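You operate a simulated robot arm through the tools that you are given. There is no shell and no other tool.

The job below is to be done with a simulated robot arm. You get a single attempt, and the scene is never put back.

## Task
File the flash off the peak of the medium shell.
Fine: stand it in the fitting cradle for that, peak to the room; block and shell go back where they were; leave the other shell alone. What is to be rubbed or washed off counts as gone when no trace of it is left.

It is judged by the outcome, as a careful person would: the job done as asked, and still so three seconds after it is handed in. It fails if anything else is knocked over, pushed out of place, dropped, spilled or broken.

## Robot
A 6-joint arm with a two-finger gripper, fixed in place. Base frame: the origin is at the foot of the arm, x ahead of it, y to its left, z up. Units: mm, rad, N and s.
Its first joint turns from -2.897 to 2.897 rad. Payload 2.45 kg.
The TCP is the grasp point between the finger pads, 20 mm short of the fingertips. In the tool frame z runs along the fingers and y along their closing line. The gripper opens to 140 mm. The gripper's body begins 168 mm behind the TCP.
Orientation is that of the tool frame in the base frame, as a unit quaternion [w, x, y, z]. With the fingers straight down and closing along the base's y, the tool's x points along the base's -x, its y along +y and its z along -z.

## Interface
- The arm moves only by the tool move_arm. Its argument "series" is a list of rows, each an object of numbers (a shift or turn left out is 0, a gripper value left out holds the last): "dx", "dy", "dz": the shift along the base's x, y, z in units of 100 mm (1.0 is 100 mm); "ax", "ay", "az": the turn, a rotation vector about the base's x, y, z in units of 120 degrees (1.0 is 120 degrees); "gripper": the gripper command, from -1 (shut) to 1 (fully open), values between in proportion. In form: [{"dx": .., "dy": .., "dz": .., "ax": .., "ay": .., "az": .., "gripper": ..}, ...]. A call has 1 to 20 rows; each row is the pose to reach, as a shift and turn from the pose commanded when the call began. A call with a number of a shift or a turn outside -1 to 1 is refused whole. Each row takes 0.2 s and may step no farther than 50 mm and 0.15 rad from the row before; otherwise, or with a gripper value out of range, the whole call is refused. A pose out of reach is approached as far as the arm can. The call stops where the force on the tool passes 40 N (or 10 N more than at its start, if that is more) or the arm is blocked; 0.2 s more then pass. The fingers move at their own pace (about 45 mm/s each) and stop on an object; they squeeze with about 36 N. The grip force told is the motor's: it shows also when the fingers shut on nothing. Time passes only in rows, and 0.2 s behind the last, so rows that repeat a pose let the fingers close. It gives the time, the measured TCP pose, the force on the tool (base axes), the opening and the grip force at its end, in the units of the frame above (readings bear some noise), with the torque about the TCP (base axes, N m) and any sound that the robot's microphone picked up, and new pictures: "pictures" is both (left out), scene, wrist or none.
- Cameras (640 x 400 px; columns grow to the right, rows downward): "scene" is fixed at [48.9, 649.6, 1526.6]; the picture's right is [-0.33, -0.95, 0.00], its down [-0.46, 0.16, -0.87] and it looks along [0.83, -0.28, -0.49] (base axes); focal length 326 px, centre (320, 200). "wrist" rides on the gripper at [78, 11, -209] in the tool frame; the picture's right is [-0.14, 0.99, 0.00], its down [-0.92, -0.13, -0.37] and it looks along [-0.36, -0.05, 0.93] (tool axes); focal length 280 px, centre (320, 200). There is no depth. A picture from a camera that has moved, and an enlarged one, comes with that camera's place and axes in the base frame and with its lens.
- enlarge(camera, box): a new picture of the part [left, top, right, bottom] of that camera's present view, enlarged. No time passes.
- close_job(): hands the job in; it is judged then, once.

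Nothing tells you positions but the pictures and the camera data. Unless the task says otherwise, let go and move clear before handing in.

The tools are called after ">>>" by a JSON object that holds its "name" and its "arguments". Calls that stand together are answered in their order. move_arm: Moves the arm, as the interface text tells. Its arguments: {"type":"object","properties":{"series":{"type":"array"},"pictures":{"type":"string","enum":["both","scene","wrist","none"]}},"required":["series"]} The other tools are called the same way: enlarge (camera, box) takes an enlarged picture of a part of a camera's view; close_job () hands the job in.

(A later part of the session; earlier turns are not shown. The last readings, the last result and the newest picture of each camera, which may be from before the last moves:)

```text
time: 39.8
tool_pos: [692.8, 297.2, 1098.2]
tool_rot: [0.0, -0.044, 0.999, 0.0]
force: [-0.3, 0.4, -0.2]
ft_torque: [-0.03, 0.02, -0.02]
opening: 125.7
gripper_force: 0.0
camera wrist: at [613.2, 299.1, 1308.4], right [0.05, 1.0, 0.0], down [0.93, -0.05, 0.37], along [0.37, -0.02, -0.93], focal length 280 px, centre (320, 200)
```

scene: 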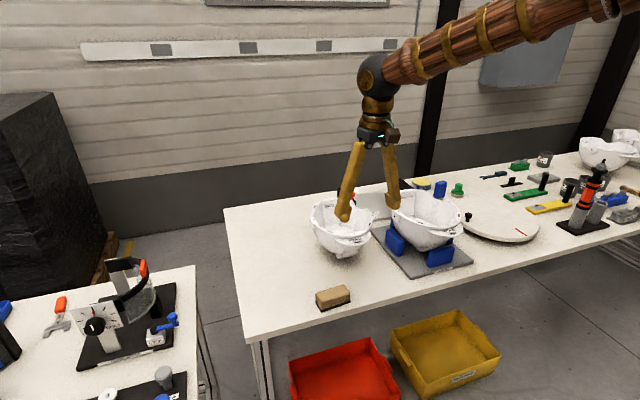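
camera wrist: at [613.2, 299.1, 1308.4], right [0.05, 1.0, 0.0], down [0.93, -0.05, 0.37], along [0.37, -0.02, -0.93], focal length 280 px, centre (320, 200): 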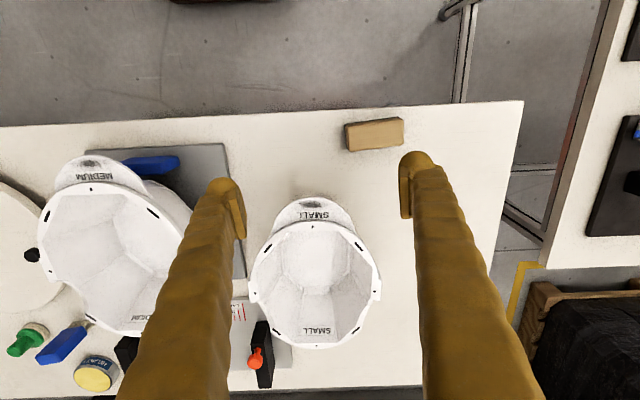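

The hand is aligned with the block's heading. I move above it and descend partway to measure precisely.

>>> {"name": "move_arm", "arguments": {"series": [{"dy": 0.3, "dz": -0.2, "gripper": 0.8}, {"dy": 0.6, "dz": -0.4, "gripper": 0.8}, {"dy": 0.9, "dz": -0.7, "gripper": 0.8}, {"dy": 0.9, "dz": -1.0, "gripper": 0.8}, {"dy": 0.9, "dz": -1.0, "gripper": 0.8}]}}

>>> {"name": "enlarge", "arguments": {"camera": "wrist", "box": [230, 80, 410, 230]}}

```text
time: 41.0
tool_pos: [692.8, 385.0, 997.0]
tool_rot: [0.001, -0.045, 0.999, 0.001]
force: [-0.3, -0.5, 0.6]
ft_torque: [-0.02, 0.0, -0.02]
opening: 125.8
gripper_force: 0.1
camera wrist: at [613.4, 387.2, 1206.6], right [0.05, 1.0, 0.0], down [0.93, -0.05, 0.37], along [0.37, -0.02, -0.93], focal length 280 px, centre (320, 200)
```

scene: 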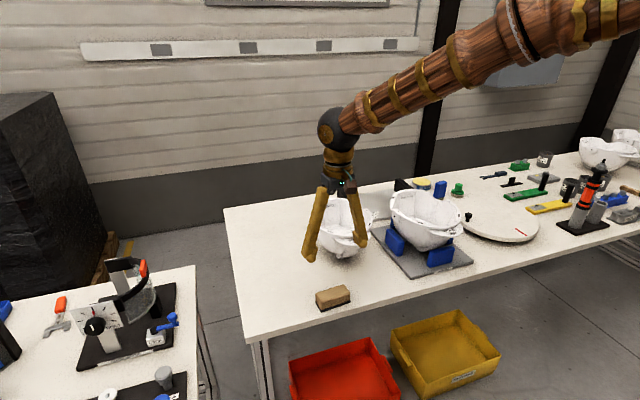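
wrist: 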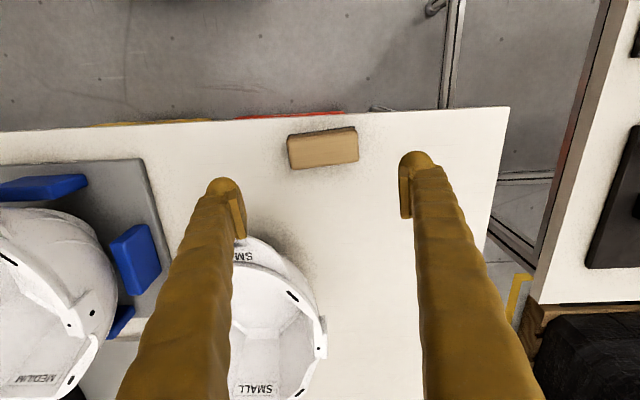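

```text
2.67 times, centred on (320, 155) of wrist
camera zoom: at [613.4, 387.2, 1206.6], right [0.05, 1.0, 0.0], down [0.93, -0.05, 0.37], along [0.37, -0.02, -0.93], focal length 748 px, centre (320, 320)
```

zoom: 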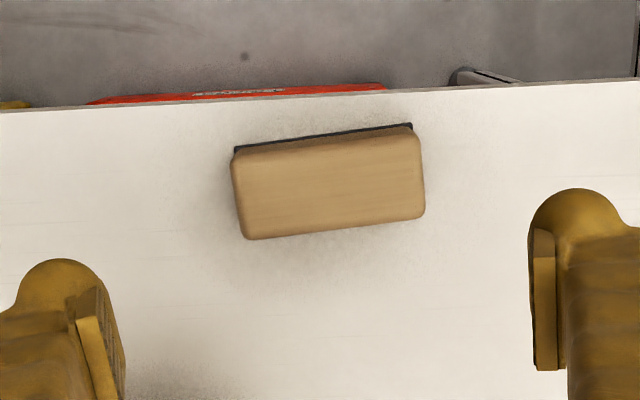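

The block's centre is about (690, 388), heading 4.7°. Height readings scatter by some mm, so I descend in stages and watch fingertips against the table.

>>> {"name": "move_arm", "arguments": {"series": [{"dx": -0.02, "dy": 0.015, "dz": -0.25, "gripper": 0.8}, {"dx": -0.02, "dy": 0.015, "dz": -0.5, "gripper": 0.8}, {"dx": -0.02, "dy": 0.015, "dz": -0.75, "gripper": 0.8}, {"dx": -0.02, "dy": 0.015, "dz": -1.0, "gripper": 0.8}], "pictures": "none"}}

>>> {"name": "move_arm", "arguments": {"series": [{"dz": -0.2, "gripper": 0.8}, {"dz": -0.4, "gripper": 0.8}, {"dz": -0.4, "gripper": 0.8}]}}

>>> {"name": "enlarge", "arguments": {"camera": "scene", "box": [280, 230, 380, 315]}}

>>> {"name": "enlarge", "arguments": {"camera": "wrist", "box": [210, 110, 430, 250]}}

```text
time: 42.0
tool_pos: [692.4, 389.6, 897.2]
tool_rot: [0.0, -0.045, 0.999, 0.001]
force: [-0.6, -1.1, -0.6]
ft_torque: [0.0, -0.01, 0.01]
opening: 125.9
gripper_force: 0.0
```

```text
time: 42.8
tool_pos: [690.1, 387.8, 858.7]
tool_rot: [0.0, -0.044, 0.999, 0.0]
force: [0.4, 0.4, 0.7]
ft_torque: [0.01, 0.0, 0.01]
opening: 126.2
gripper_force: 0.0
camera wrist: at [611.2, 390.2, 1068.4], right [0.05, 1.0, 0.0], down [0.93, -0.05, 0.37], along [0.37, -0.02, -0.93], focal length 280 px, centre (320, 200)
```

scene: 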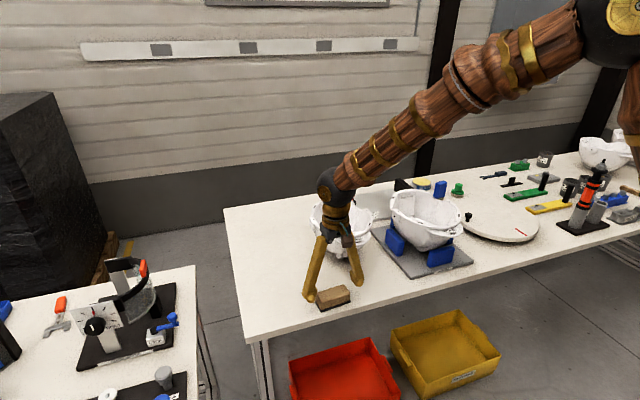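
wrist: 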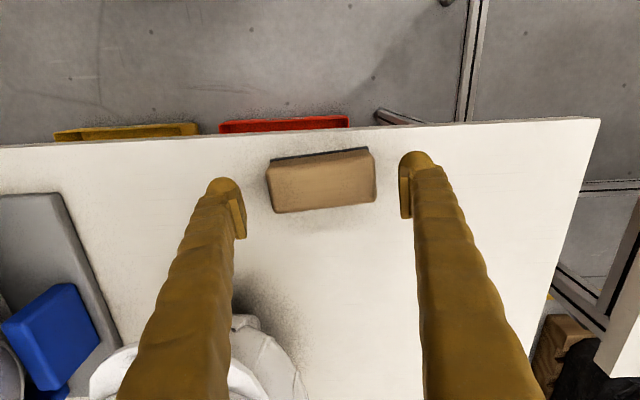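

```text
4.71 times, centred on (330, 272) of scene
camera zoom: at [48.9, 649.6, 1526.6], right [-0.33, -0.95, 0.0], down [-0.46, 0.16, -0.87], along [0.83, -0.28, -0.49], focal length 1537 px, centre (273, -141)
```

zoom: 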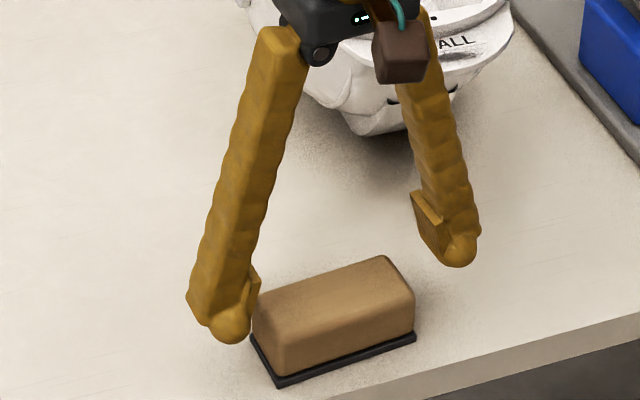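

```text
2.86 times, centred on (320, 180) of wrist
camera zoom: at [611.2, 390.2, 1068.4], right [0.05, 1.0, 0.0], down [0.93, -0.05, 0.37], along [0.37, -0.02, -0.93], focal length 801 px, centre (320, 257)
```

zoom: 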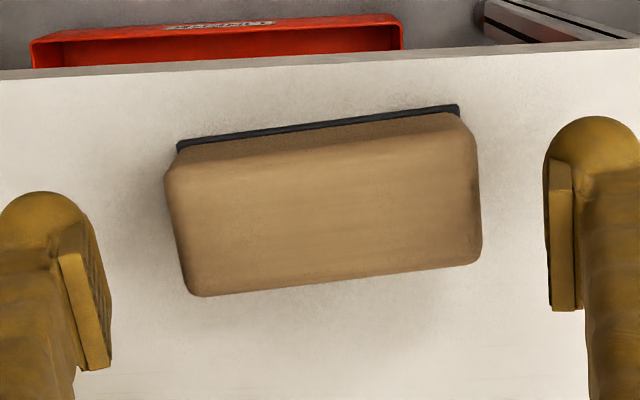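

Triangulated block top is z ≈ 826, so the table is ≈ 790; centre offset is about 2 mm. I correct and go down to grip the wooden part by its ends, above the black base.

>>> {"name": "move_arm", "arguments": {"series": [{"dx": 0.02, "dy": 0.024, "dz": -0.1, "gripper": 0.8}, {"dx": 0.02, "dy": 0.024, "dz": -0.2, "gripper": 0.8}, {"dx": 0.02, "dy": 0.024, "dz": -0.3, "gripper": 0.8}, {"dx": 0.02, "dy": 0.024, "dz": -0.38, "gripper": 0.8}, {"dx": 0.02, "dy": 0.024, "dz": -0.38, "gripper": 0.8}]}}

>>> {"name": "enlarge", "arguments": {"camera": "scene", "box": [280, 240, 380, 325]}}

>>> {"name": "enlarge", "arguments": {"camera": "wrist", "box": [210, 110, 430, 250]}}

```text
time: 44.0
tool_pos: [693.7, 390.5, 820.8]
tool_rot: [0.0, -0.045, 0.999, 0.0]
force: [-0.2, 0.5, -0.2]
ft_torque: [0.0, -0.03, 0.0]
opening: 125.8
gripper_force: 0.0
camera wrist: at [613.5, 392.7, 1031.0], right [0.05, 1.0, 0.0], down [0.93, -0.05, 0.37], along [0.37, -0.02, -0.93], focal length 280 px, centre (320, 200)
```

scene: 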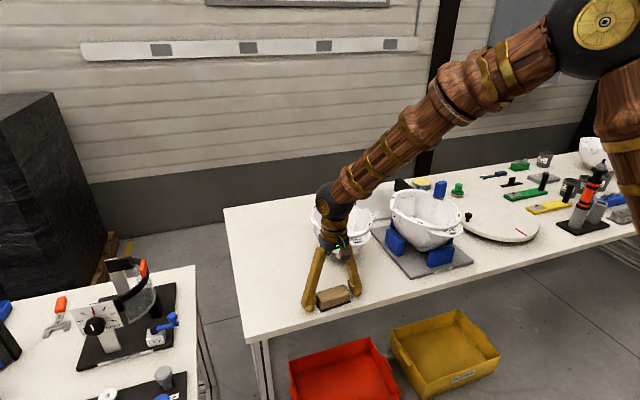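
wrist: 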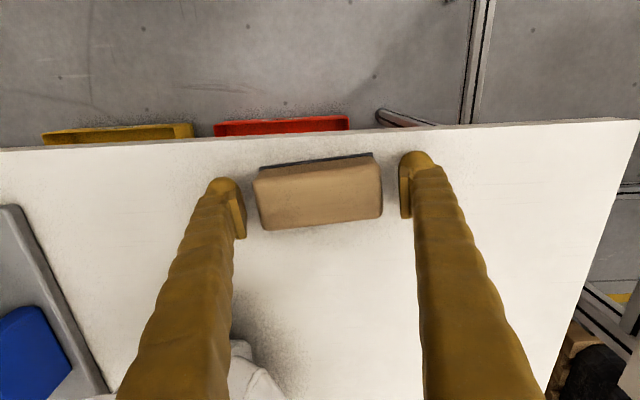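

```text
4.71 times, centred on (330, 282) of scene
camera zoom: at [48.9, 649.6, 1526.6], right [-0.33, -0.95, 0.0], down [-0.46, 0.16, -0.87], along [0.83, -0.28, -0.49], focal length 1537 px, centre (273, -188)
```

zoom: 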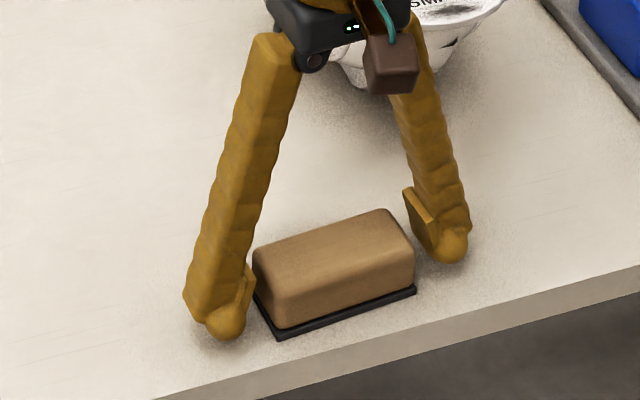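

```text
2.86 times, centred on (320, 180) of wrist
camera zoom: at [613.5, 392.7, 1031.0], right [0.05, 1.0, 0.0], down [0.93, -0.05, 0.37], along [0.37, -0.02, -0.93], focal length 801 px, centre (320, 257)
```

zoom: 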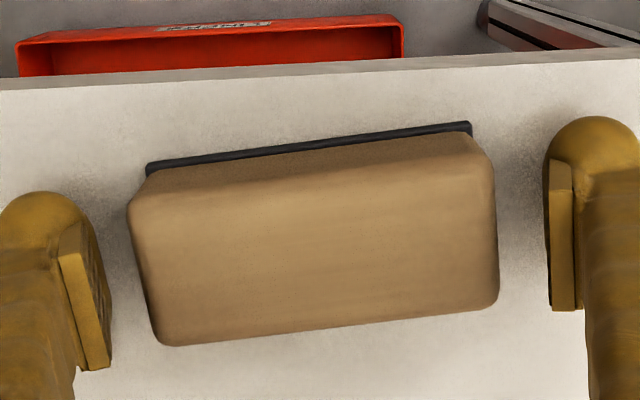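

The block is centred between the pads. I close on it.

>>> {"name": "move_arm", "arguments": {"series": [{"gripper": 0.5}, {"gripper": 0.3}, {"gripper": 0.1}, {"gripper": -0.2}, {"gripper": -0.5}, {"gripper": -0.5}]}}

>>> {"name": "enlarge", "arguments": {"camera": "scene", "box": [280, 240, 380, 325]}}

>>> {"name": "enlarge", "arguments": {"camera": "wrist", "box": [210, 110, 430, 250]}}

```text
time: 45.4
tool_pos: [692.0, 390.3, 821.4]
tool_rot: [0.0, -0.044, 0.999, 0.001]
force: [0.3, 0.2, 2.3]
ft_torque: [0.02, 0.01, 0.03]
opening: 100.1
gripper_force: 36.0
camera wrist: at [613.5, 392.7, 1031.1], right [0.05, 1.0, 0.0], down [0.93, -0.05, 0.37], along [0.37, -0.02, -0.93], focal length 280 px, centre (320, 200)
```

scene: 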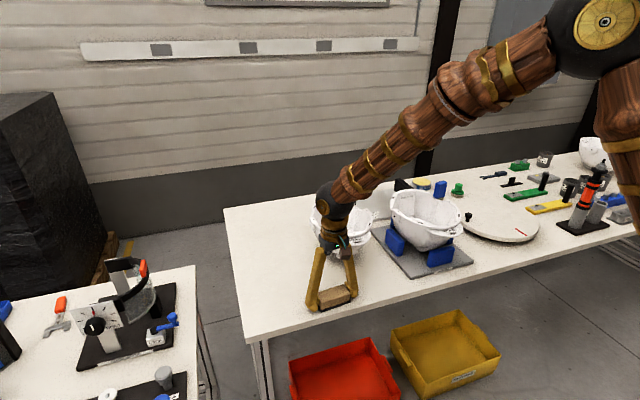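
wrist: 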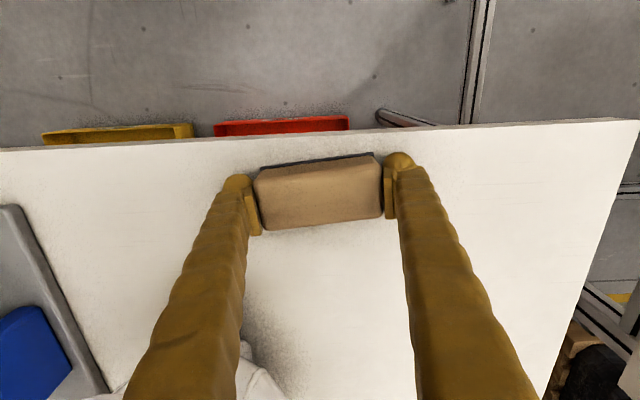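

```text
4.71 times, centred on (330, 282) of scene
camera zoom: at [48.9, 649.6, 1526.6], right [-0.33, -0.95, 0.0], down [-0.46, 0.16, -0.87], along [0.83, -0.28, -0.49], focal length 1537 px, centre (273, -188)
```

zoom: 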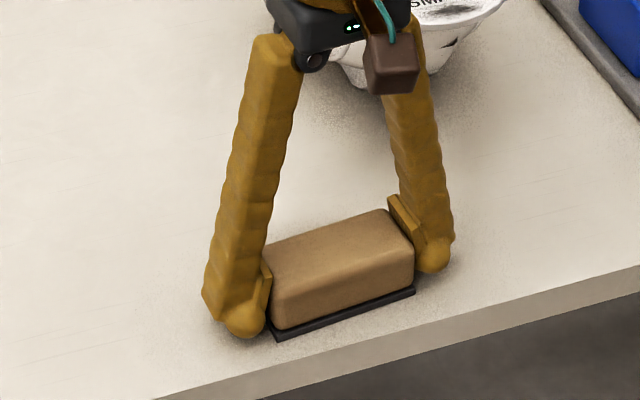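

```text
2.86 times, centred on (320, 180) of wrist
camera zoom: at [613.5, 392.7, 1031.1], right [0.05, 1.0, 0.0], down [0.93, -0.05, 0.37], along [0.37, -0.02, -0.93], focal length 801 px, centre (320, 257)
```

zoom: 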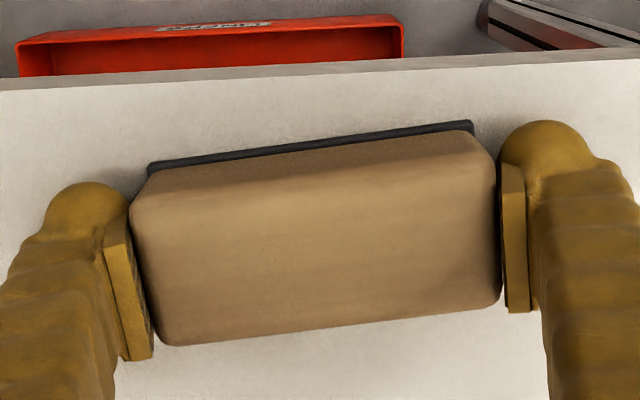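

The block is held (opening 100 mm). I lift it and carry it toward the cradle at a safe height, turning it to match the shell's heading.

>>> {"name": "move_arm", "arguments": {"series": [{"dz": 0.1, "gripper": -1}, {"dz": 0.3, "gripper": -1}, {"dz": 0.55, "gripper": -1}, {"dz": 0.8, "gripper": -1}, {"dz": 1.0, "gripper": -1}], "pictures": "none"}}

>>> {"name": "move_arm", "arguments": {"series": [{"dz": 0.25, "dx": -0.05, "gripper": -1}, {"dz": 0.5, "dx": -0.1, "gripper": -1}, {"dz": 0.75, "dy": -0.1, "dx": -0.15, "gripper": -1}, {"dz": 1.0, "dy": -0.25, "dx": -0.2, "gripper": -1}, {"dz": 1.0, "dy": -0.5, "dx": -0.25, "gripper": -1}, {"dz": 1.0, "dy": -0.75, "dx": -0.3, "gripper": -1}, {"dz": 1.0, "dy": -1.0, "dx": -0.3, "gripper": -1}], "pictures": "scene"}}

>>> {"name": "enlarge", "arguments": {"camera": "scene", "box": [280, 180, 400, 280]}}

```text
time: 46.6
tool_pos: [693.7, 390.3, 919.3]
tool_rot: [0.0, -0.045, 0.999, 0.001]
force: [-0.3, 1.3, -2.2]
ft_torque: [0.01, 0.0, 0.0]
opening: 100.7
gripper_force: 35.6
```

```text
time: 48.2
tool_pos: [662.9, 290.8, 1021.1]
tool_rot: [0.0, -0.044, 0.999, 0.001]
force: [-0.1, 0.9, -1.5]
ft_torque: [-0.02, 0.02, 0.0]
opening: 100.4
gripper_force: 36.1
```

scene: 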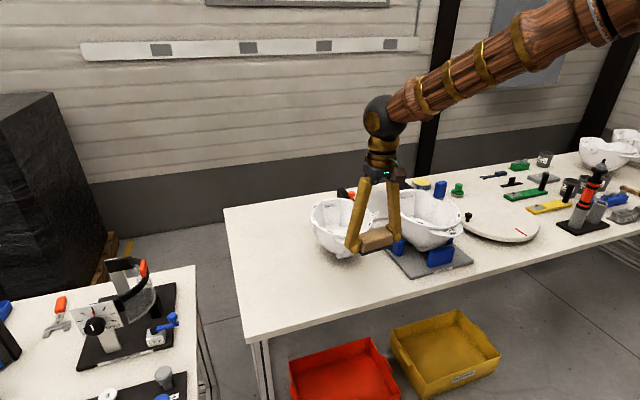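

```text
4.00 times, centred on (340, 230) of scene
camera zoom: at [48.9, 649.6, 1526.6], right [-0.33, -0.95, 0.0], down [-0.46, 0.16, -0.87], along [0.83, -0.28, -0.49], focal length 1306 px, centre (240, 80)
```

zoom: 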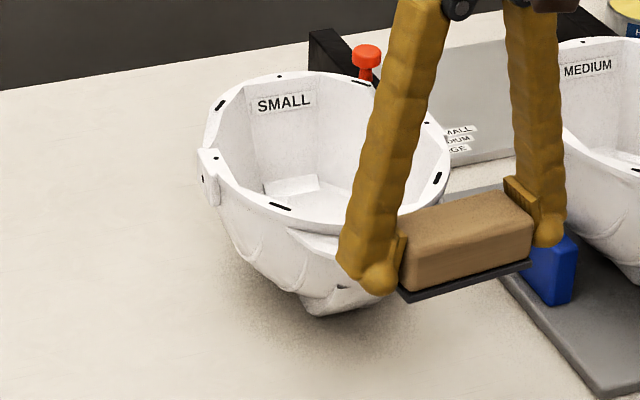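

The block hangs level with its black abrasive base exposed below the fingertips. I continue to a spot just in front of the peak, rotating −6° on the way.

>>> {"name": "move_arm", "arguments": {"series": [{"dx": -0.05, "dy": -0.25, "dz": 0.1, "az": -0.012, "gripper": -1}, {"dx": -0.1, "dy": -0.5, "dz": 0.2, "az": -0.025, "gripper": -1}, {"dx": -0.1, "dy": -0.75, "dz": 0.2, "az": -0.038, "gripper": -1}, {"dx": -0.1, "dy": -1.0, "dz": 0.2, "az": -0.0508, "gripper": -1}], "pictures": "none"}}

>>> {"name": "move_arm", "arguments": {"series": [{"dy": -0.25, "gripper": -1}, {"dy": -0.5, "gripper": -1}, {"dy": -0.75, "gripper": -1}, {"dy": -1.0, "gripper": -1}], "pictures": "none"}}

>>> {"name": "move_arm", "arguments": {"series": [{"dy": -0.25, "gripper": -1}, {"dy": -0.5, "gripper": -1}, {"dy": -0.75, "gripper": -1}, {"dy": -0.89, "gripper": -1}, {"dy": -0.89, "gripper": -1}]}}

>>> {"name": "enlarge", "arguments": {"camera": "wrist", "box": [200, 120, 440, 320]}}

>>> {"name": "enlarge", "arguments": {"camera": "scene", "box": [380, 160, 490, 270]}}

```text
time: 49.2
tool_pos: [653.6, 189.5, 1040.1]
tool_rot: [0.0, 0.008, 1.0, 0.001]
force: [-0.2, 0.2, -0.4]
ft_torque: [0.04, 0.0, -0.01]
opening: 100.4
gripper_force: 36.2
```

```text
time: 50.2
tool_pos: [652.8, 90.9, 1040.9]
tool_rot: [0.0, 0.008, 1.0, 0.0]
force: [-0.8, 0.3, -1.1]
ft_torque: [0.04, 0.0, 0.03]
opening: 100.5
gripper_force: 35.7
```

```text
time: 51.4
tool_pos: [652.5, 1.7, 1040.7]
tool_rot: [0.0, 0.008, 1.0, 0.001]
force: [0.0, -0.4, -0.4]
ft_torque: [0.01, -0.03, 0.0]
opening: 100.2
gripper_force: 35.9
camera wrist: at [574.5, 12.3, 1250.9], right [0.15, 0.99, 0.0], down [0.92, -0.14, 0.37], along [0.36, -0.06, -0.93], focal length 280 px, centre (320, 200)
```

scene: 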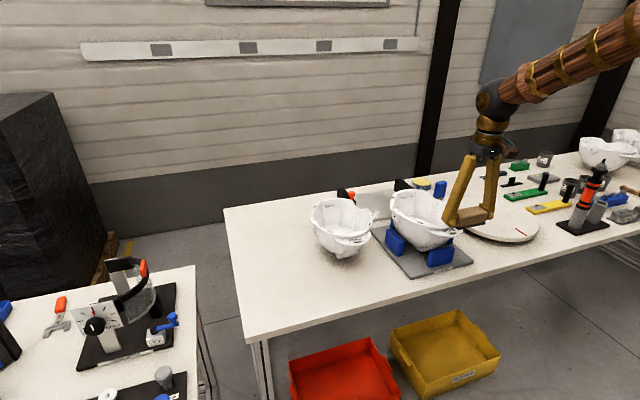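
wrist: 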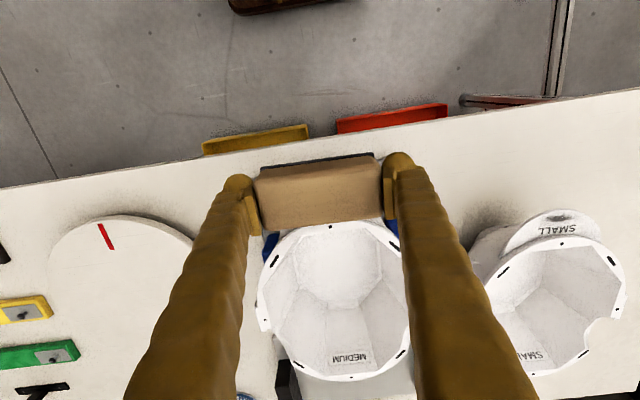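

```text
2.00 times, centred on (320, 220) of wrist
camera zoom: at [574.5, 12.3, 1250.9], right [0.15, 0.99, 0.0], down [0.92, -0.14, 0.37], along [0.36, -0.06, -0.93], focal length 561 px, centre (320, 160)
```

zoom: 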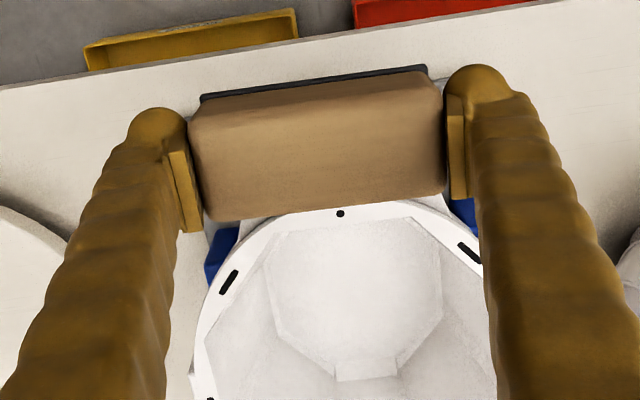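

```text
3.64 times, centred on (435, 215) of scene
camera zoom: at [48.9, 649.6, 1526.6], right [-0.33, -0.95, 0.0], down [-0.46, 0.16, -0.87], along [0.83, -0.28, -0.49], focal length 1187 px, centre (-98, 146)
```

zoom: 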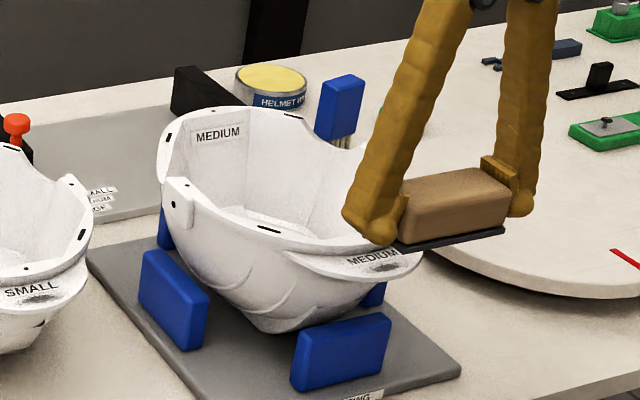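

The block is lined up in front of the peak. I move over the peak and descend slowly until contact.

>>> {"name": "move_arm", "arguments": {"series": [{"dx": 0.15, "dy": -0.005, "dz": -0.15, "gripper": -1}, {"dx": 0.287, "dy": -0.01, "dz": -0.35, "gripper": -1}, {"dx": 0.287, "dy": -0.01, "dz": -0.44, "gripper": -1}, {"dx": 0.287, "dy": -0.01, "dz": -0.44, "gripper": -1}]}}

>>> {"name": "enlarge", "arguments": {"camera": "wrist", "box": [220, 120, 420, 270]}}

>>> {"name": "enlarge", "arguments": {"camera": "scene", "box": [400, 180, 480, 245]}}

```text
time: 52.4
tool_pos: [683.0, 0.5, 997.4]
tool_rot: [0.0, 0.009, 1.0, 0.001]
force: [1.2, 0.0, -1.2]
ft_torque: [0.02, -0.01, 0.04]
opening: 100.3
gripper_force: 35.4
camera wrist: at [603.5, 10.9, 1206.6], right [0.15, 0.99, 0.0], down [0.92, -0.14, 0.37], along [0.36, -0.06, -0.93], focal length 280 px, centre (320, 200)
```

scene: 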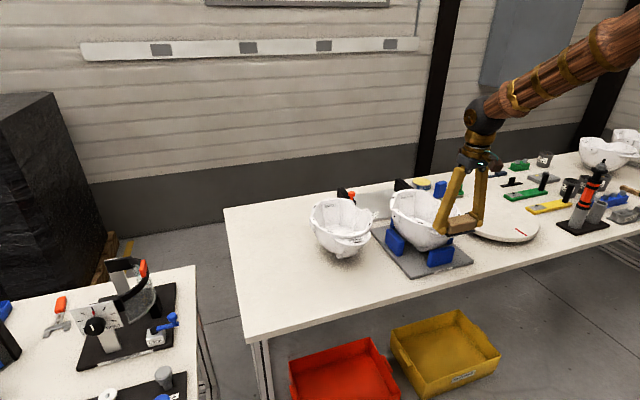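
wrist: 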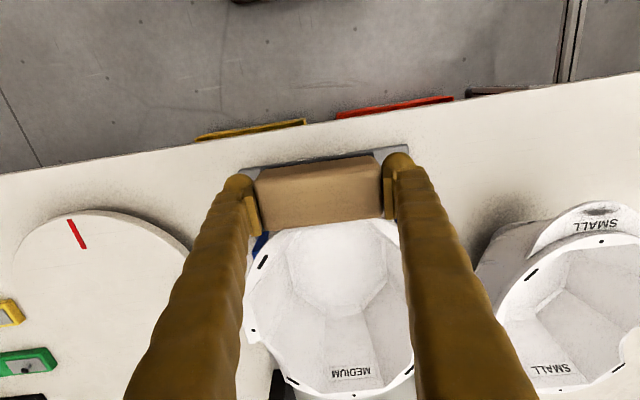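

```text
2.67 times, centred on (320, 195) of wrist
camera zoom: at [603.5, 10.9, 1206.6], right [0.15, 0.99, 0.0], down [0.92, -0.14, 0.37], along [0.36, -0.06, -0.93], focal length 748 px, centre (320, 213)
```

zoom: 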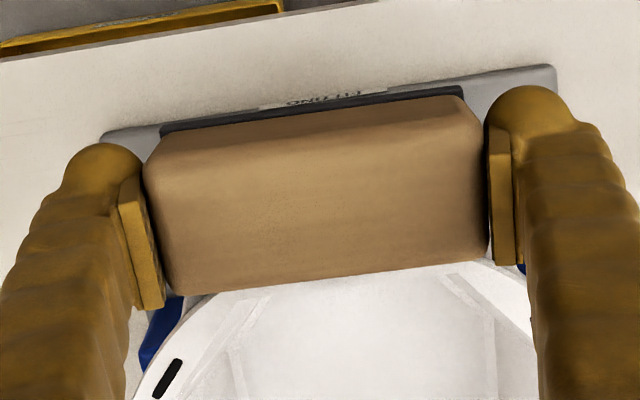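

```text
6.15 times, centred on (440, 212) of scene
camera zoom: at [48.9, 649.6, 1526.6], right [-0.33, -0.95, 0.0], down [-0.46, 0.16, -0.87], along [0.83, -0.28, -0.49], focal length 2009 px, centre (-418, 123)
```

zoom: 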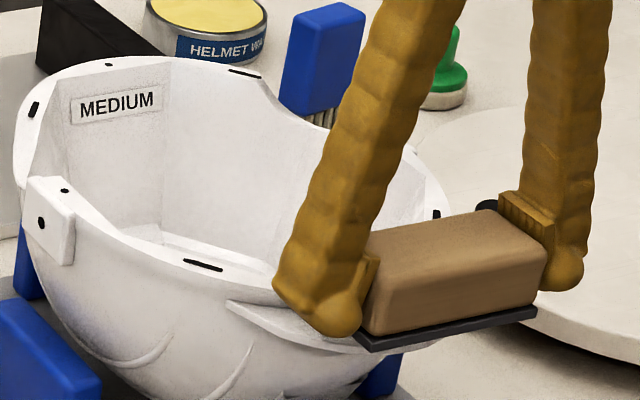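

>>> {"name": "move_arm", "arguments": {"series": [{"dz": -0.02, "gripper": -1}, {"dz": -0.04, "gripper": -1}, {"dz": -0.06, "gripper": -1}, {"dz": -0.06, "gripper": -1}], "pictures": "none"}}

>>> {"name": "enlarge", "arguments": {"camera": "scene", "box": [400, 180, 480, 245]}}

```text
time: 53.4
tool_pos: [682.4, 0.1, 991.0]
tool_rot: [0.0, 0.009, 1.0, 0.001]
force: [0.2, 0.2, -1.7]
ft_torque: [-0.02, -0.04, 0.04]
opening: 100.3
gripper_force: 36.3
```

```text
6.15 times, centred on (440, 212) of scene
camera zoom: at [48.9, 649.6, 1526.6], right [-0.33, -0.95, 0.0], down [-0.46, 0.16, -0.87], along [0.83, -0.28, -0.49], focal length 2009 px, centre (-418, 123)
```

zoom: 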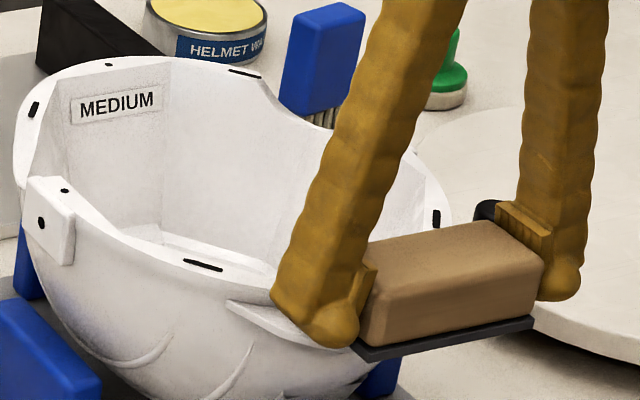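

>>> {"name": "move_arm", "arguments": {"series": [{"dz": -0.015, "gripper": -1}, {"dz": -0.03, "gripper": -1}, {"dz": -0.045, "gripper": -1}, {"dz": -0.045, "gripper": -1}], "pictures": "none"}}

>>> {"name": "enlarge", "arguments": {"camera": "scene", "box": [400, 180, 480, 245]}}

```text
time: 54.4
tool_pos: [682.4, -0.2, 986.7]
tool_rot: [0.0, 0.008, 1.0, 0.001]
force: [0.1, 0.0, -1.6]
ft_torque: [0.02, -0.04, 0.0]
opening: 100.2
gripper_force: 35.5
```

```text
6.15 times, centred on (440, 212) of scene
camera zoom: at [48.9, 649.6, 1526.6], right [-0.33, -0.95, 0.0], down [-0.46, 0.16, -0.87], along [0.83, -0.28, -0.49], focal length 2009 px, centre (-418, 123)
```

zoom: 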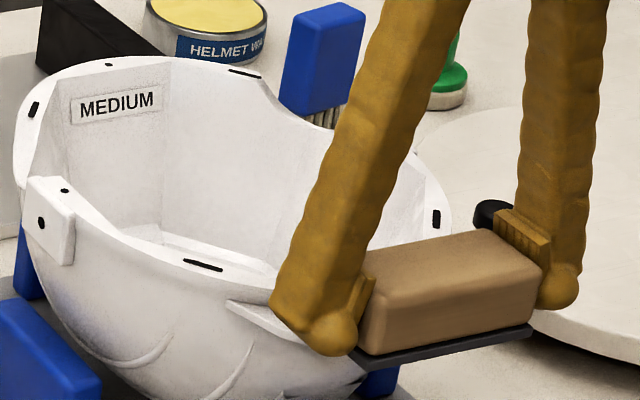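

>>> {"name": "move_arm", "arguments": {"series": [{"dz": -0.01, "gripper": -1}, {"dz": -0.02, "gripper": -1}, {"dz": -0.03, "gripper": -1}, {"dz": -0.03, "gripper": -1}], "pictures": "none"}}

>>> {"name": "enlarge", "arguments": {"camera": "scene", "box": [400, 180, 480, 245]}}

>>> {"name": "enlarge", "arguments": {"camera": "wrist", "box": [220, 120, 420, 270]}}

```text
time: 55.4
tool_pos: [681.7, 0.3, 984.0]
tool_rot: [0.0, 0.009, 1.0, 0.001]
force: [-0.3, -0.1, -1.0]
ft_torque: [0.02, 0.01, -0.04]
opening: 99.9
gripper_force: 35.9
```

```text
6.15 times, centred on (440, 212) of scene
camera zoom: at [48.9, 649.6, 1526.6], right [-0.33, -0.95, 0.0], down [-0.46, 0.16, -0.87], along [0.83, -0.28, -0.49], focal length 2009 px, centre (-418, 123)
```

zoom: 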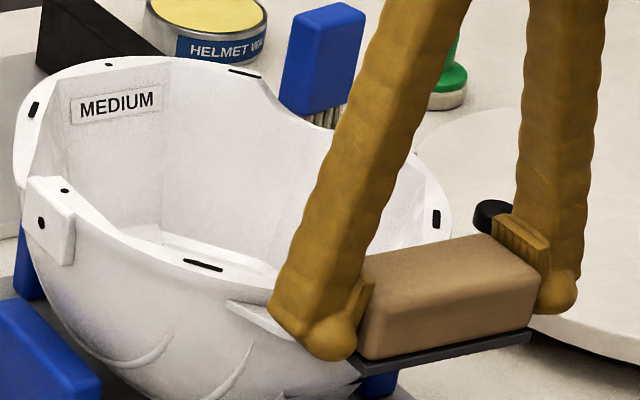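

```text
2.67 times, centred on (320, 195) of wrist
camera zoom: at [603.3, 11.0, 1193.2], right [0.15, 0.99, 0.0], down [0.92, -0.14, 0.37], along [0.36, -0.06, -0.93], focal length 748 px, centre (320, 213)
```

zoom: 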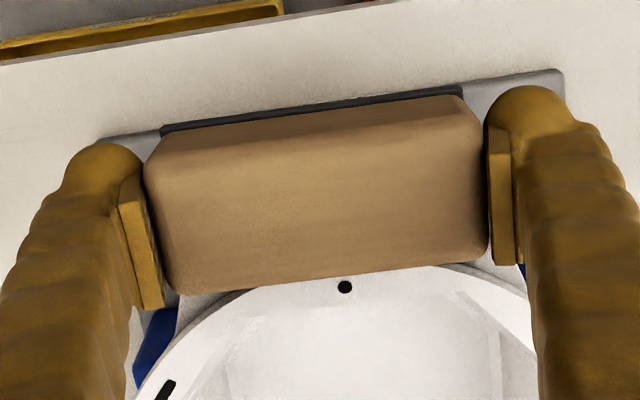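

>>> {"name": "move_arm", "arguments": {"series": [{"dz": -0.01, "gripper": -1}, {"dz": -0.02, "gripper": -1}, {"dz": -0.02, "gripper": -1}], "pictures": "none"}}

>>> {"name": "move_arm", "arguments": {"series": [{"dz": -0.01, "gripper": -1}, {"dz": -0.02, "gripper": -1}, {"dz": -0.02, "gripper": -1}], "pictures": "none"}}

>>> {"name": "enlarge", "arguments": {"camera": "scene", "box": [400, 180, 480, 245]}}

```text
time: 56.2
tool_pos: [681.8, 1.1, 980.6]
tool_rot: [0.0, 0.009, 1.0, 0.001]
force: [0.1, -0.2, -1.6]
ft_torque: [-0.01, 0.0, 0.0]
opening: 100.2
gripper_force: 36.1
```

```text
time: 57.0
tool_pos: [683.0, 1.0, 980.0]
tool_rot: [0.0, 0.008, 1.0, 0.001]
force: [-0.7, 0.2, 1.9]
ft_torque: [0.0, -0.03, 0.06]
opening: 100.0
gripper_force: 36.6
```

```text
6.15 times, centred on (440, 212) of scene
camera zoom: at [48.9, 649.6, 1526.6], right [-0.33, -0.95, 0.0], down [-0.46, 0.16, -0.87], along [0.83, -0.28, -0.49], focal length 2009 px, centre (-418, 123)
```

zoom: 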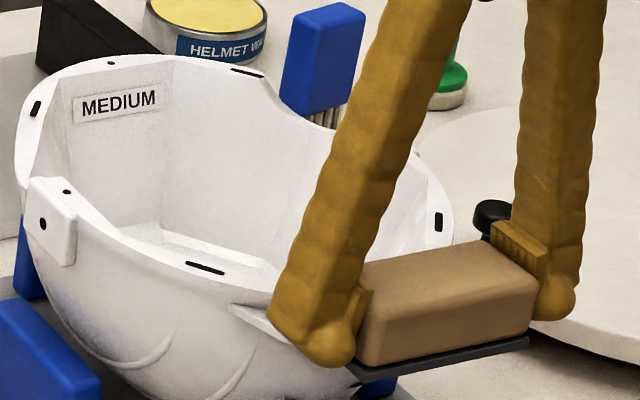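

Contact with the peak at TCP z ≈ 980 (about 3 N). I make light sideways rubbing strokes and then inspect.

>>> {"name": "move_arm", "arguments": {"series": [{"dy": 0.05, "gripper": -1}, {"dy": 0.1, "gripper": -1}, {"dy": 0.05, "gripper": -1}, {"dy": 0.0, "gripper": -1}, {"dy": -0.05, "gripper": -1}, {"dy": -0.1, "gripper": -1}, {"dy": -0.05, "gripper": -1}, {"dy": 0.0, "gripper": -1}, {"dy": 0.05, "gripper": -1}, {"dy": 0.1, "gripper": -1}, {"dy": 0.05, "gripper": -1}, {"dy": 0.0, "gripper": -1}]}}

>>> {"name": "enlarge", "arguments": {"camera": "scene", "box": [390, 180, 480, 255]}}

```text
time: 59.6
tool_pos: [681.6, 1.4, 980.2]
tool_rot: [0.0, 0.009, 1.0, 0.001]
force: [-0.3, 0.1, -0.2]
ft_torque: [0.07, -0.05, 0.01]
opening: 100.0
gripper_force: 35.9
camera wrist: at [602.8, 10.6, 1189.5], right [0.16, 0.99, 0.0], down [0.92, -0.14, 0.37], along [0.36, -0.06, -0.93], focal length 280 px, centre (320, 200)
```

scene: 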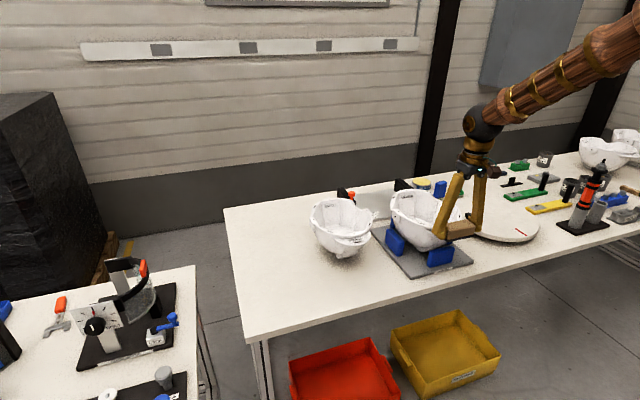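
wrist: 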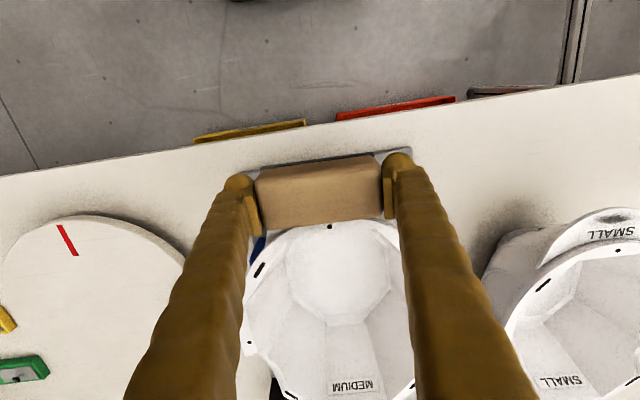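

```text
5.33 times, centred on (435, 218) of scene
camera zoom: at [48.9, 649.6, 1526.6], right [-0.33, -0.95, 0.0], down [-0.46, 0.16, -0.87], along [0.83, -0.28, -0.49], focal length 1741 px, centre (-293, 107)
```

zoom: 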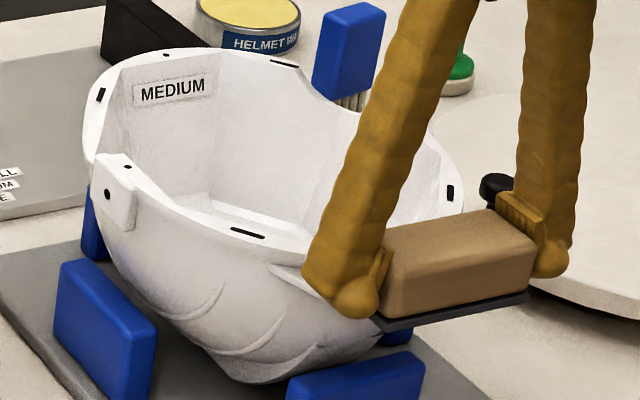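

I lift the block off and back to see how the flash looks.

>>> {"name": "move_arm", "arguments": {"series": [{"dz": 0.1, "gripper": -1}, {"dz": 0.3, "gripper": -1}, {"dz": 0.3, "dx": -0.3, "gripper": -1}, {"dz": 0.3, "dx": -0.6, "gripper": -1}, {"dz": 0.3, "dx": -0.7, "gripper": -1}]}}

>>> {"name": "enlarge", "arguments": {"camera": "scene", "box": [420, 205, 470, 240]}}

>>> {"name": "enlarge", "arguments": {"camera": "wrist", "box": [240, 190, 400, 300]}}

```text
time: 60.8
tool_pos: [610.7, -0.4, 1009.8]
tool_rot: [0.0, 0.008, 1.0, 0.001]
force: [-0.6, 0.6, -1.3]
ft_torque: [0.0, 0.0, 0.0]
opening: 99.9
gripper_force: 36.1
camera wrist: at [532.6, 10.1, 1219.0], right [0.15, 0.99, 0.0], down [0.92, -0.14, 0.37], along [0.36, -0.06, -0.93], focal length 280 px, centre (320, 200)
```

scene: 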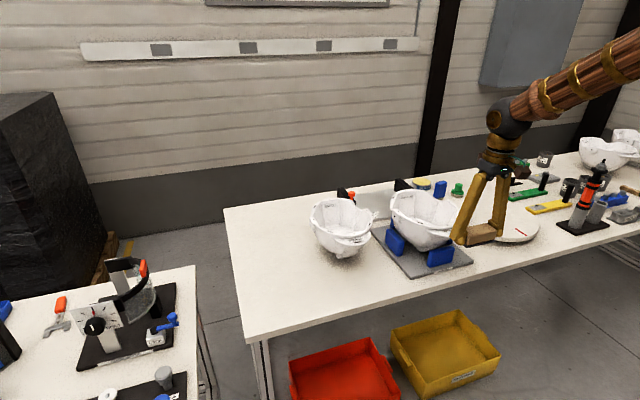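
wrist: 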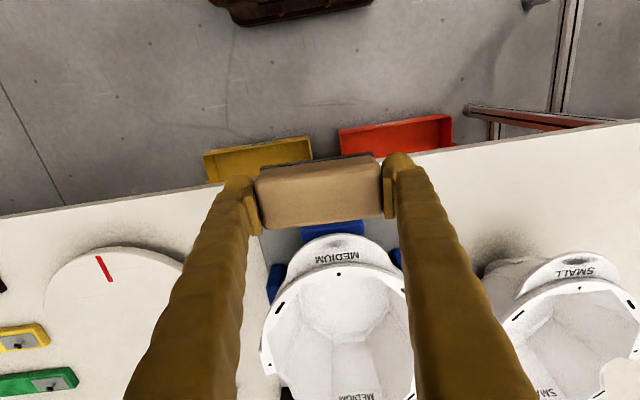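

```text
11.43 times, centred on (445, 222) of scene
camera zoom: at [48.9, 649.6, 1526.6], right [-0.33, -0.95, 0.0], down [-0.46, 0.16, -0.87], along [0.83, -0.28, -0.49], focal length 3732 px, centre (-1109, -57)
```

zoom: 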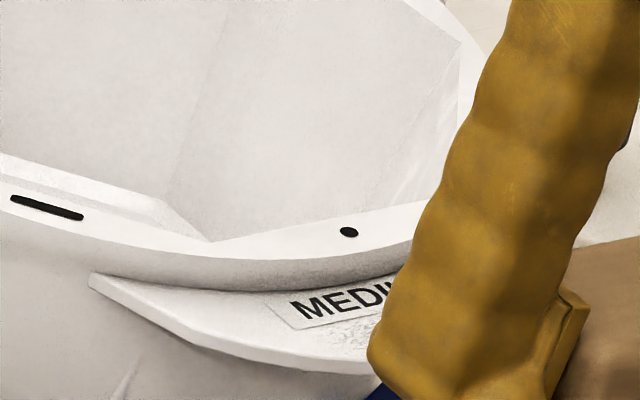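

```text
3.64 times, centred on (320, 245) of wrist
camera zoom: at [532.6, 10.1, 1219.0], right [0.15, 0.99, 0.0], down [0.92, -0.14, 0.37], along [0.36, -0.06, -0.93], focal length 1020 px, centre (320, 36)
```

zoom: 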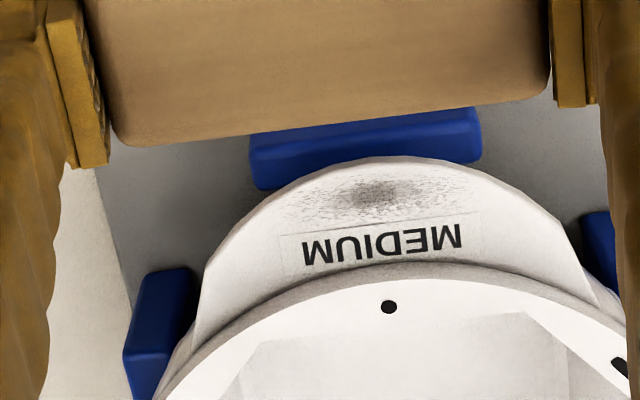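

The rubbing works: the flash has clearly faded. I go back for more strokes.

>>> {"name": "move_arm", "arguments": {"series": [{"dx": 0.35, "gripper": -1}, {"dx": 0.7, "gripper": -1}, {"dx": 0.7, "dz": -0.15, "gripper": -1}, {"dx": 0.7, "dz": -0.27, "gripper": -1}, {"dx": 0.7, "dz": -0.305, "gripper": -1}, {"dx": 0.7, "dz": -0.305, "dy": 0.05, "gripper": -1}, {"dx": 0.7, "dz": -0.305, "dy": 0.1, "gripper": -1}, {"dx": 0.7, "dz": -0.305, "dy": 0.05, "gripper": -1}, {"dx": 0.7, "dz": -0.305, "dy": 0.0, "gripper": -1}, {"dx": 0.7, "dz": -0.305, "dy": -0.05, "gripper": -1}, {"dx": 0.7, "dz": -0.305, "dy": -0.1, "gripper": -1}, {"dx": 0.7, "dz": -0.305, "dy": -0.05, "gripper": -1}, {"dx": 0.7, "dz": -0.305, "dy": 0.0, "gripper": -1}, {"dx": 0.7, "dz": -0.305, "dy": 0.05, "gripper": -1}, {"dx": 0.7, "dz": -0.305, "dy": 0.1, "gripper": -1}, {"dx": 0.7, "dz": -0.305, "dy": 0.05, "gripper": -1}, {"dx": 0.7, "dz": -0.305, "dy": 0.0, "gripper": -1}, {"dx": 0.7, "dz": -0.305, "dy": -0.05, "gripper": -1}, {"dx": 0.7, "dz": -0.305, "dy": -0.1, "gripper": -1}, {"dx": 0.7, "dz": -0.305, "dy": 0.0, "gripper": -1}]}}

>>> {"name": "enlarge", "arguments": {"camera": "scene", "box": [390, 180, 480, 255]}}

```text
time: 65.0
tool_pos: [680.9, 0.5, 979.3]
tool_rot: [0.0, 0.008, 1.0, 0.0]
force: [-0.7, -0.5, -0.3]
ft_torque: [-0.06, -0.03, -0.05]
opening: 99.5
gripper_force: 36.4
camera wrist: at [602.9, 11.0, 1189.3], right [0.15, 0.99, 0.0], down [0.92, -0.14, 0.37], along [0.36, -0.06, -0.93], focal length 280 px, centre (320, 200)
```

scene: 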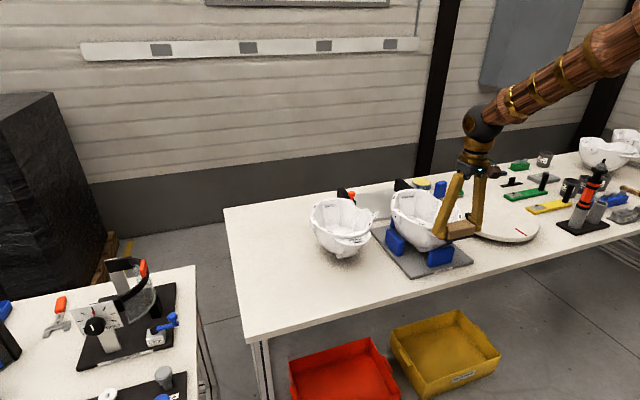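
wrist: 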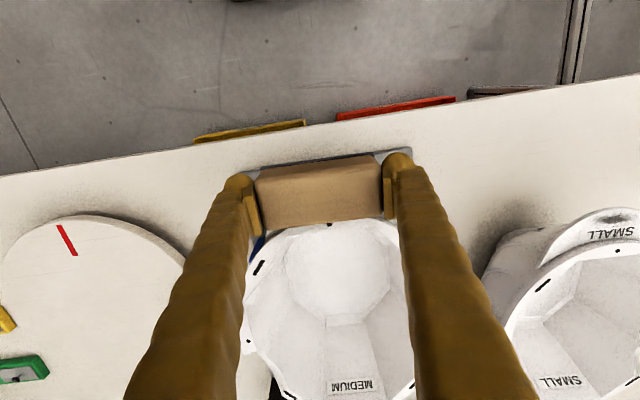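

```text
5.33 times, centred on (435, 218) of scene
camera zoom: at [48.9, 649.6, 1526.6], right [-0.33, -0.95, 0.0], down [-0.46, 0.16, -0.87], along [0.83, -0.28, -0.49], focal length 1741 px, centre (-293, 107)
```

zoom: 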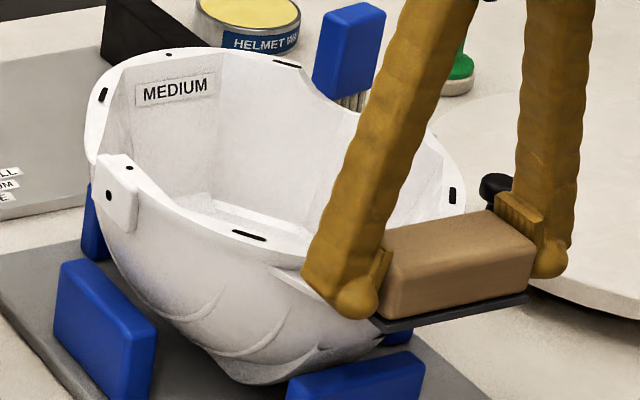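

>>> {"name": "move_arm", "arguments": {"series": [{"dy": 0.05, "dz": -0.005, "gripper": -1}, {"dy": 0.1, "dz": -0.005, "gripper": -1}, {"dy": 0.05, "dz": -0.005, "gripper": -1}, {"dy": 0.0, "dz": -0.005, "gripper": -1}, {"dy": -0.05, "dz": -0.005, "gripper": -1}, {"dy": -0.1, "dz": -0.005, "gripper": -1}, {"dy": -0.05, "dz": -0.005, "gripper": -1}, {"dy": 0.0, "dz": -0.005, "gripper": -1}, {"dy": 0.05, "dz": -0.005, "gripper": -1}, {"dy": 0.1, "dz": -0.005, "gripper": -1}, {"dy": 0.05, "dz": -0.005, "gripper": -1}, {"dy": 0.0, "dz": -0.005, "gripper": -1}, {"dy": -0.05, "dz": -0.005, "gripper": -1}, {"dy": -0.1, "dz": -0.005, "gripper": -1}, {"dy": -0.05, "dz": -0.005, "gripper": -1}, {"dy": 0.0, "dz": -0.005, "gripper": -1}], "pictures": "none"}}

>>> {"name": "move_arm", "arguments": {"series": [{"dz": 0.1, "gripper": -1}, {"dz": 0.305, "gripper": -1}, {"dz": 0.305, "dx": -0.3, "gripper": -1}, {"dz": 0.305, "dx": -0.6, "gripper": -1}, {"dz": 0.305, "dx": -0.7, "gripper": -1}], "pictures": "none"}}

>>> {"name": "enlarge", "arguments": {"camera": "wrist", "box": [260, 215, 380, 290]}}

>>> {"name": "enlarge", "arguments": {"camera": "scene", "box": [390, 180, 480, 255]}}

```text
time: 68.4
tool_pos: [682.6, 0.2, 979.6]
tool_rot: [0.001, 0.009, 1.0, 0.001]
force: [-0.8, 0.1, 1.4]
ft_torque: [-0.05, -0.03, -0.02]
opening: 99.7
gripper_force: 36.5
```

```text
time: 69.6
tool_pos: [611.1, 0.3, 1009.5]
tool_rot: [0.0, 0.009, 1.0, 0.001]
force: [0.4, 0.0, -1.1]
ft_torque: [-0.01, -0.02, 0.0]
opening: 99.5
gripper_force: 35.9
```

```text
5.33 times, centred on (320, 252) of wrist
camera zoom: at [532.4, 10.9, 1219.4], right [0.15, 0.99, 0.0], down [0.92, -0.14, 0.37], along [0.36, -0.06, -0.93], focal length 1495 px, centre (320, -80)
```

zoom: 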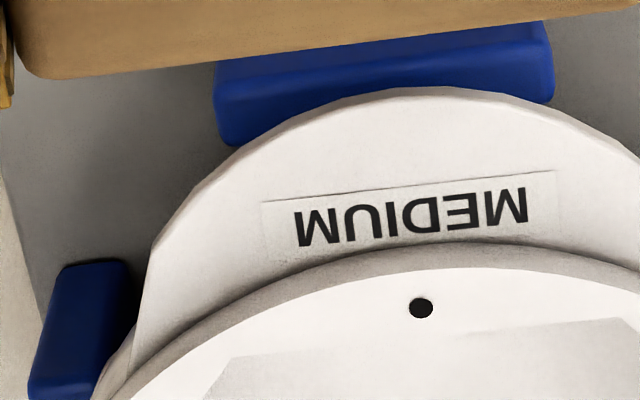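

```text
5.33 times, centred on (435, 218) of scene
camera zoom: at [48.9, 649.6, 1526.6], right [-0.33, -0.95, 0.0], down [-0.46, 0.16, -0.87], along [0.83, -0.28, -0.49], focal length 1741 px, centre (-293, 107)
```

zoom: 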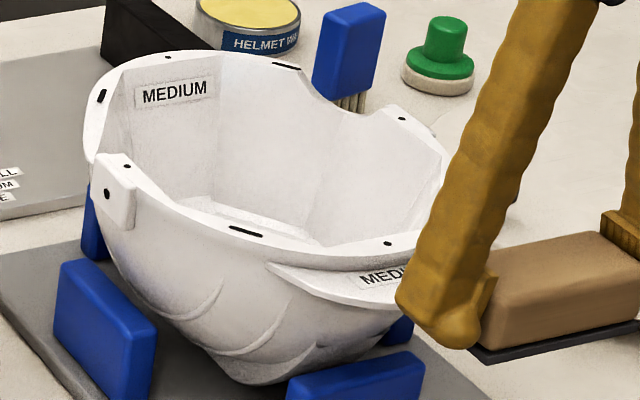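

The peak looks clean. I zoom in harder to check for any faint trace.

>>> {"name": "enlarge", "arguments": {"camera": "wrist", "box": [285, 225, 375, 262]}}

>>> {"name": "enlarge", "arguments": {"camera": "wrist", "box": [305, 228, 350, 256]}}

>>> {"name": "enlarge", "arguments": {"camera": "scene", "box": [425, 210, 465, 240]}}

```text
7.11 times, centred on (330, 244) of wrist
camera zoom: at [532.4, 10.9, 1219.4], right [0.15, 0.99, 0.0], down [0.92, -0.14, 0.37], along [0.36, -0.06, -0.93], focal length 1994 px, centre (249, -109)
```

zoom: 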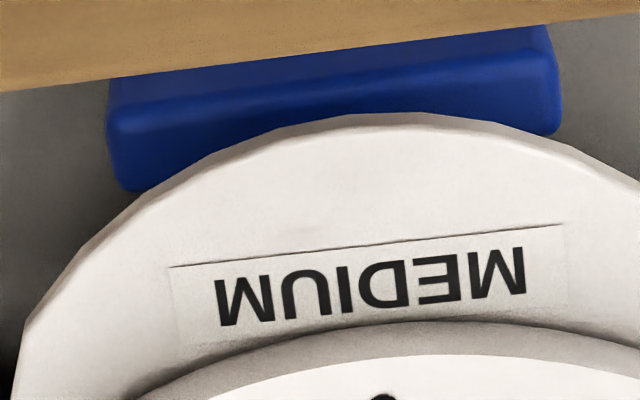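

```text
14.22 times, centred on (328, 242) of wrist
camera zoom: at [532.4, 10.9, 1219.4], right [0.15, 0.99, 0.0], down [0.92, -0.14, 0.37], along [0.36, -0.06, -0.93], focal length 3988 px, centre (213, -397)
```

zoom: 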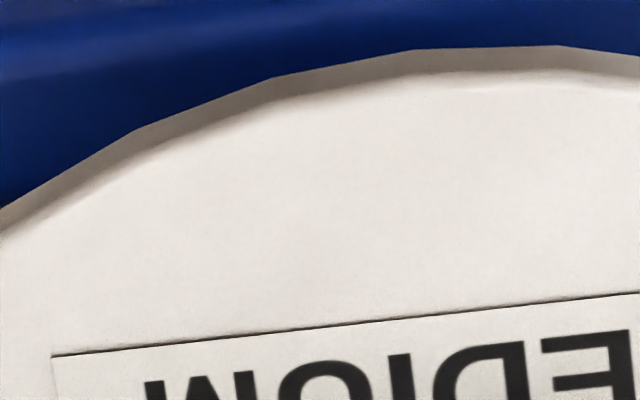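

```text
13.33 times, centred on (445, 225) of scene
camera zoom: at [48.9, 649.6, 1526.6], right [-0.33, -0.95, 0.0], down [-0.46, 0.16, -0.87], along [0.83, -0.28, -0.49], focal length 4354 px, centre (-1347, -133)
```

zoom: 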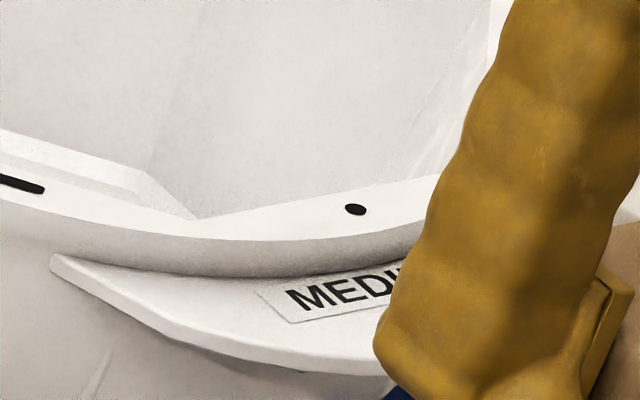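

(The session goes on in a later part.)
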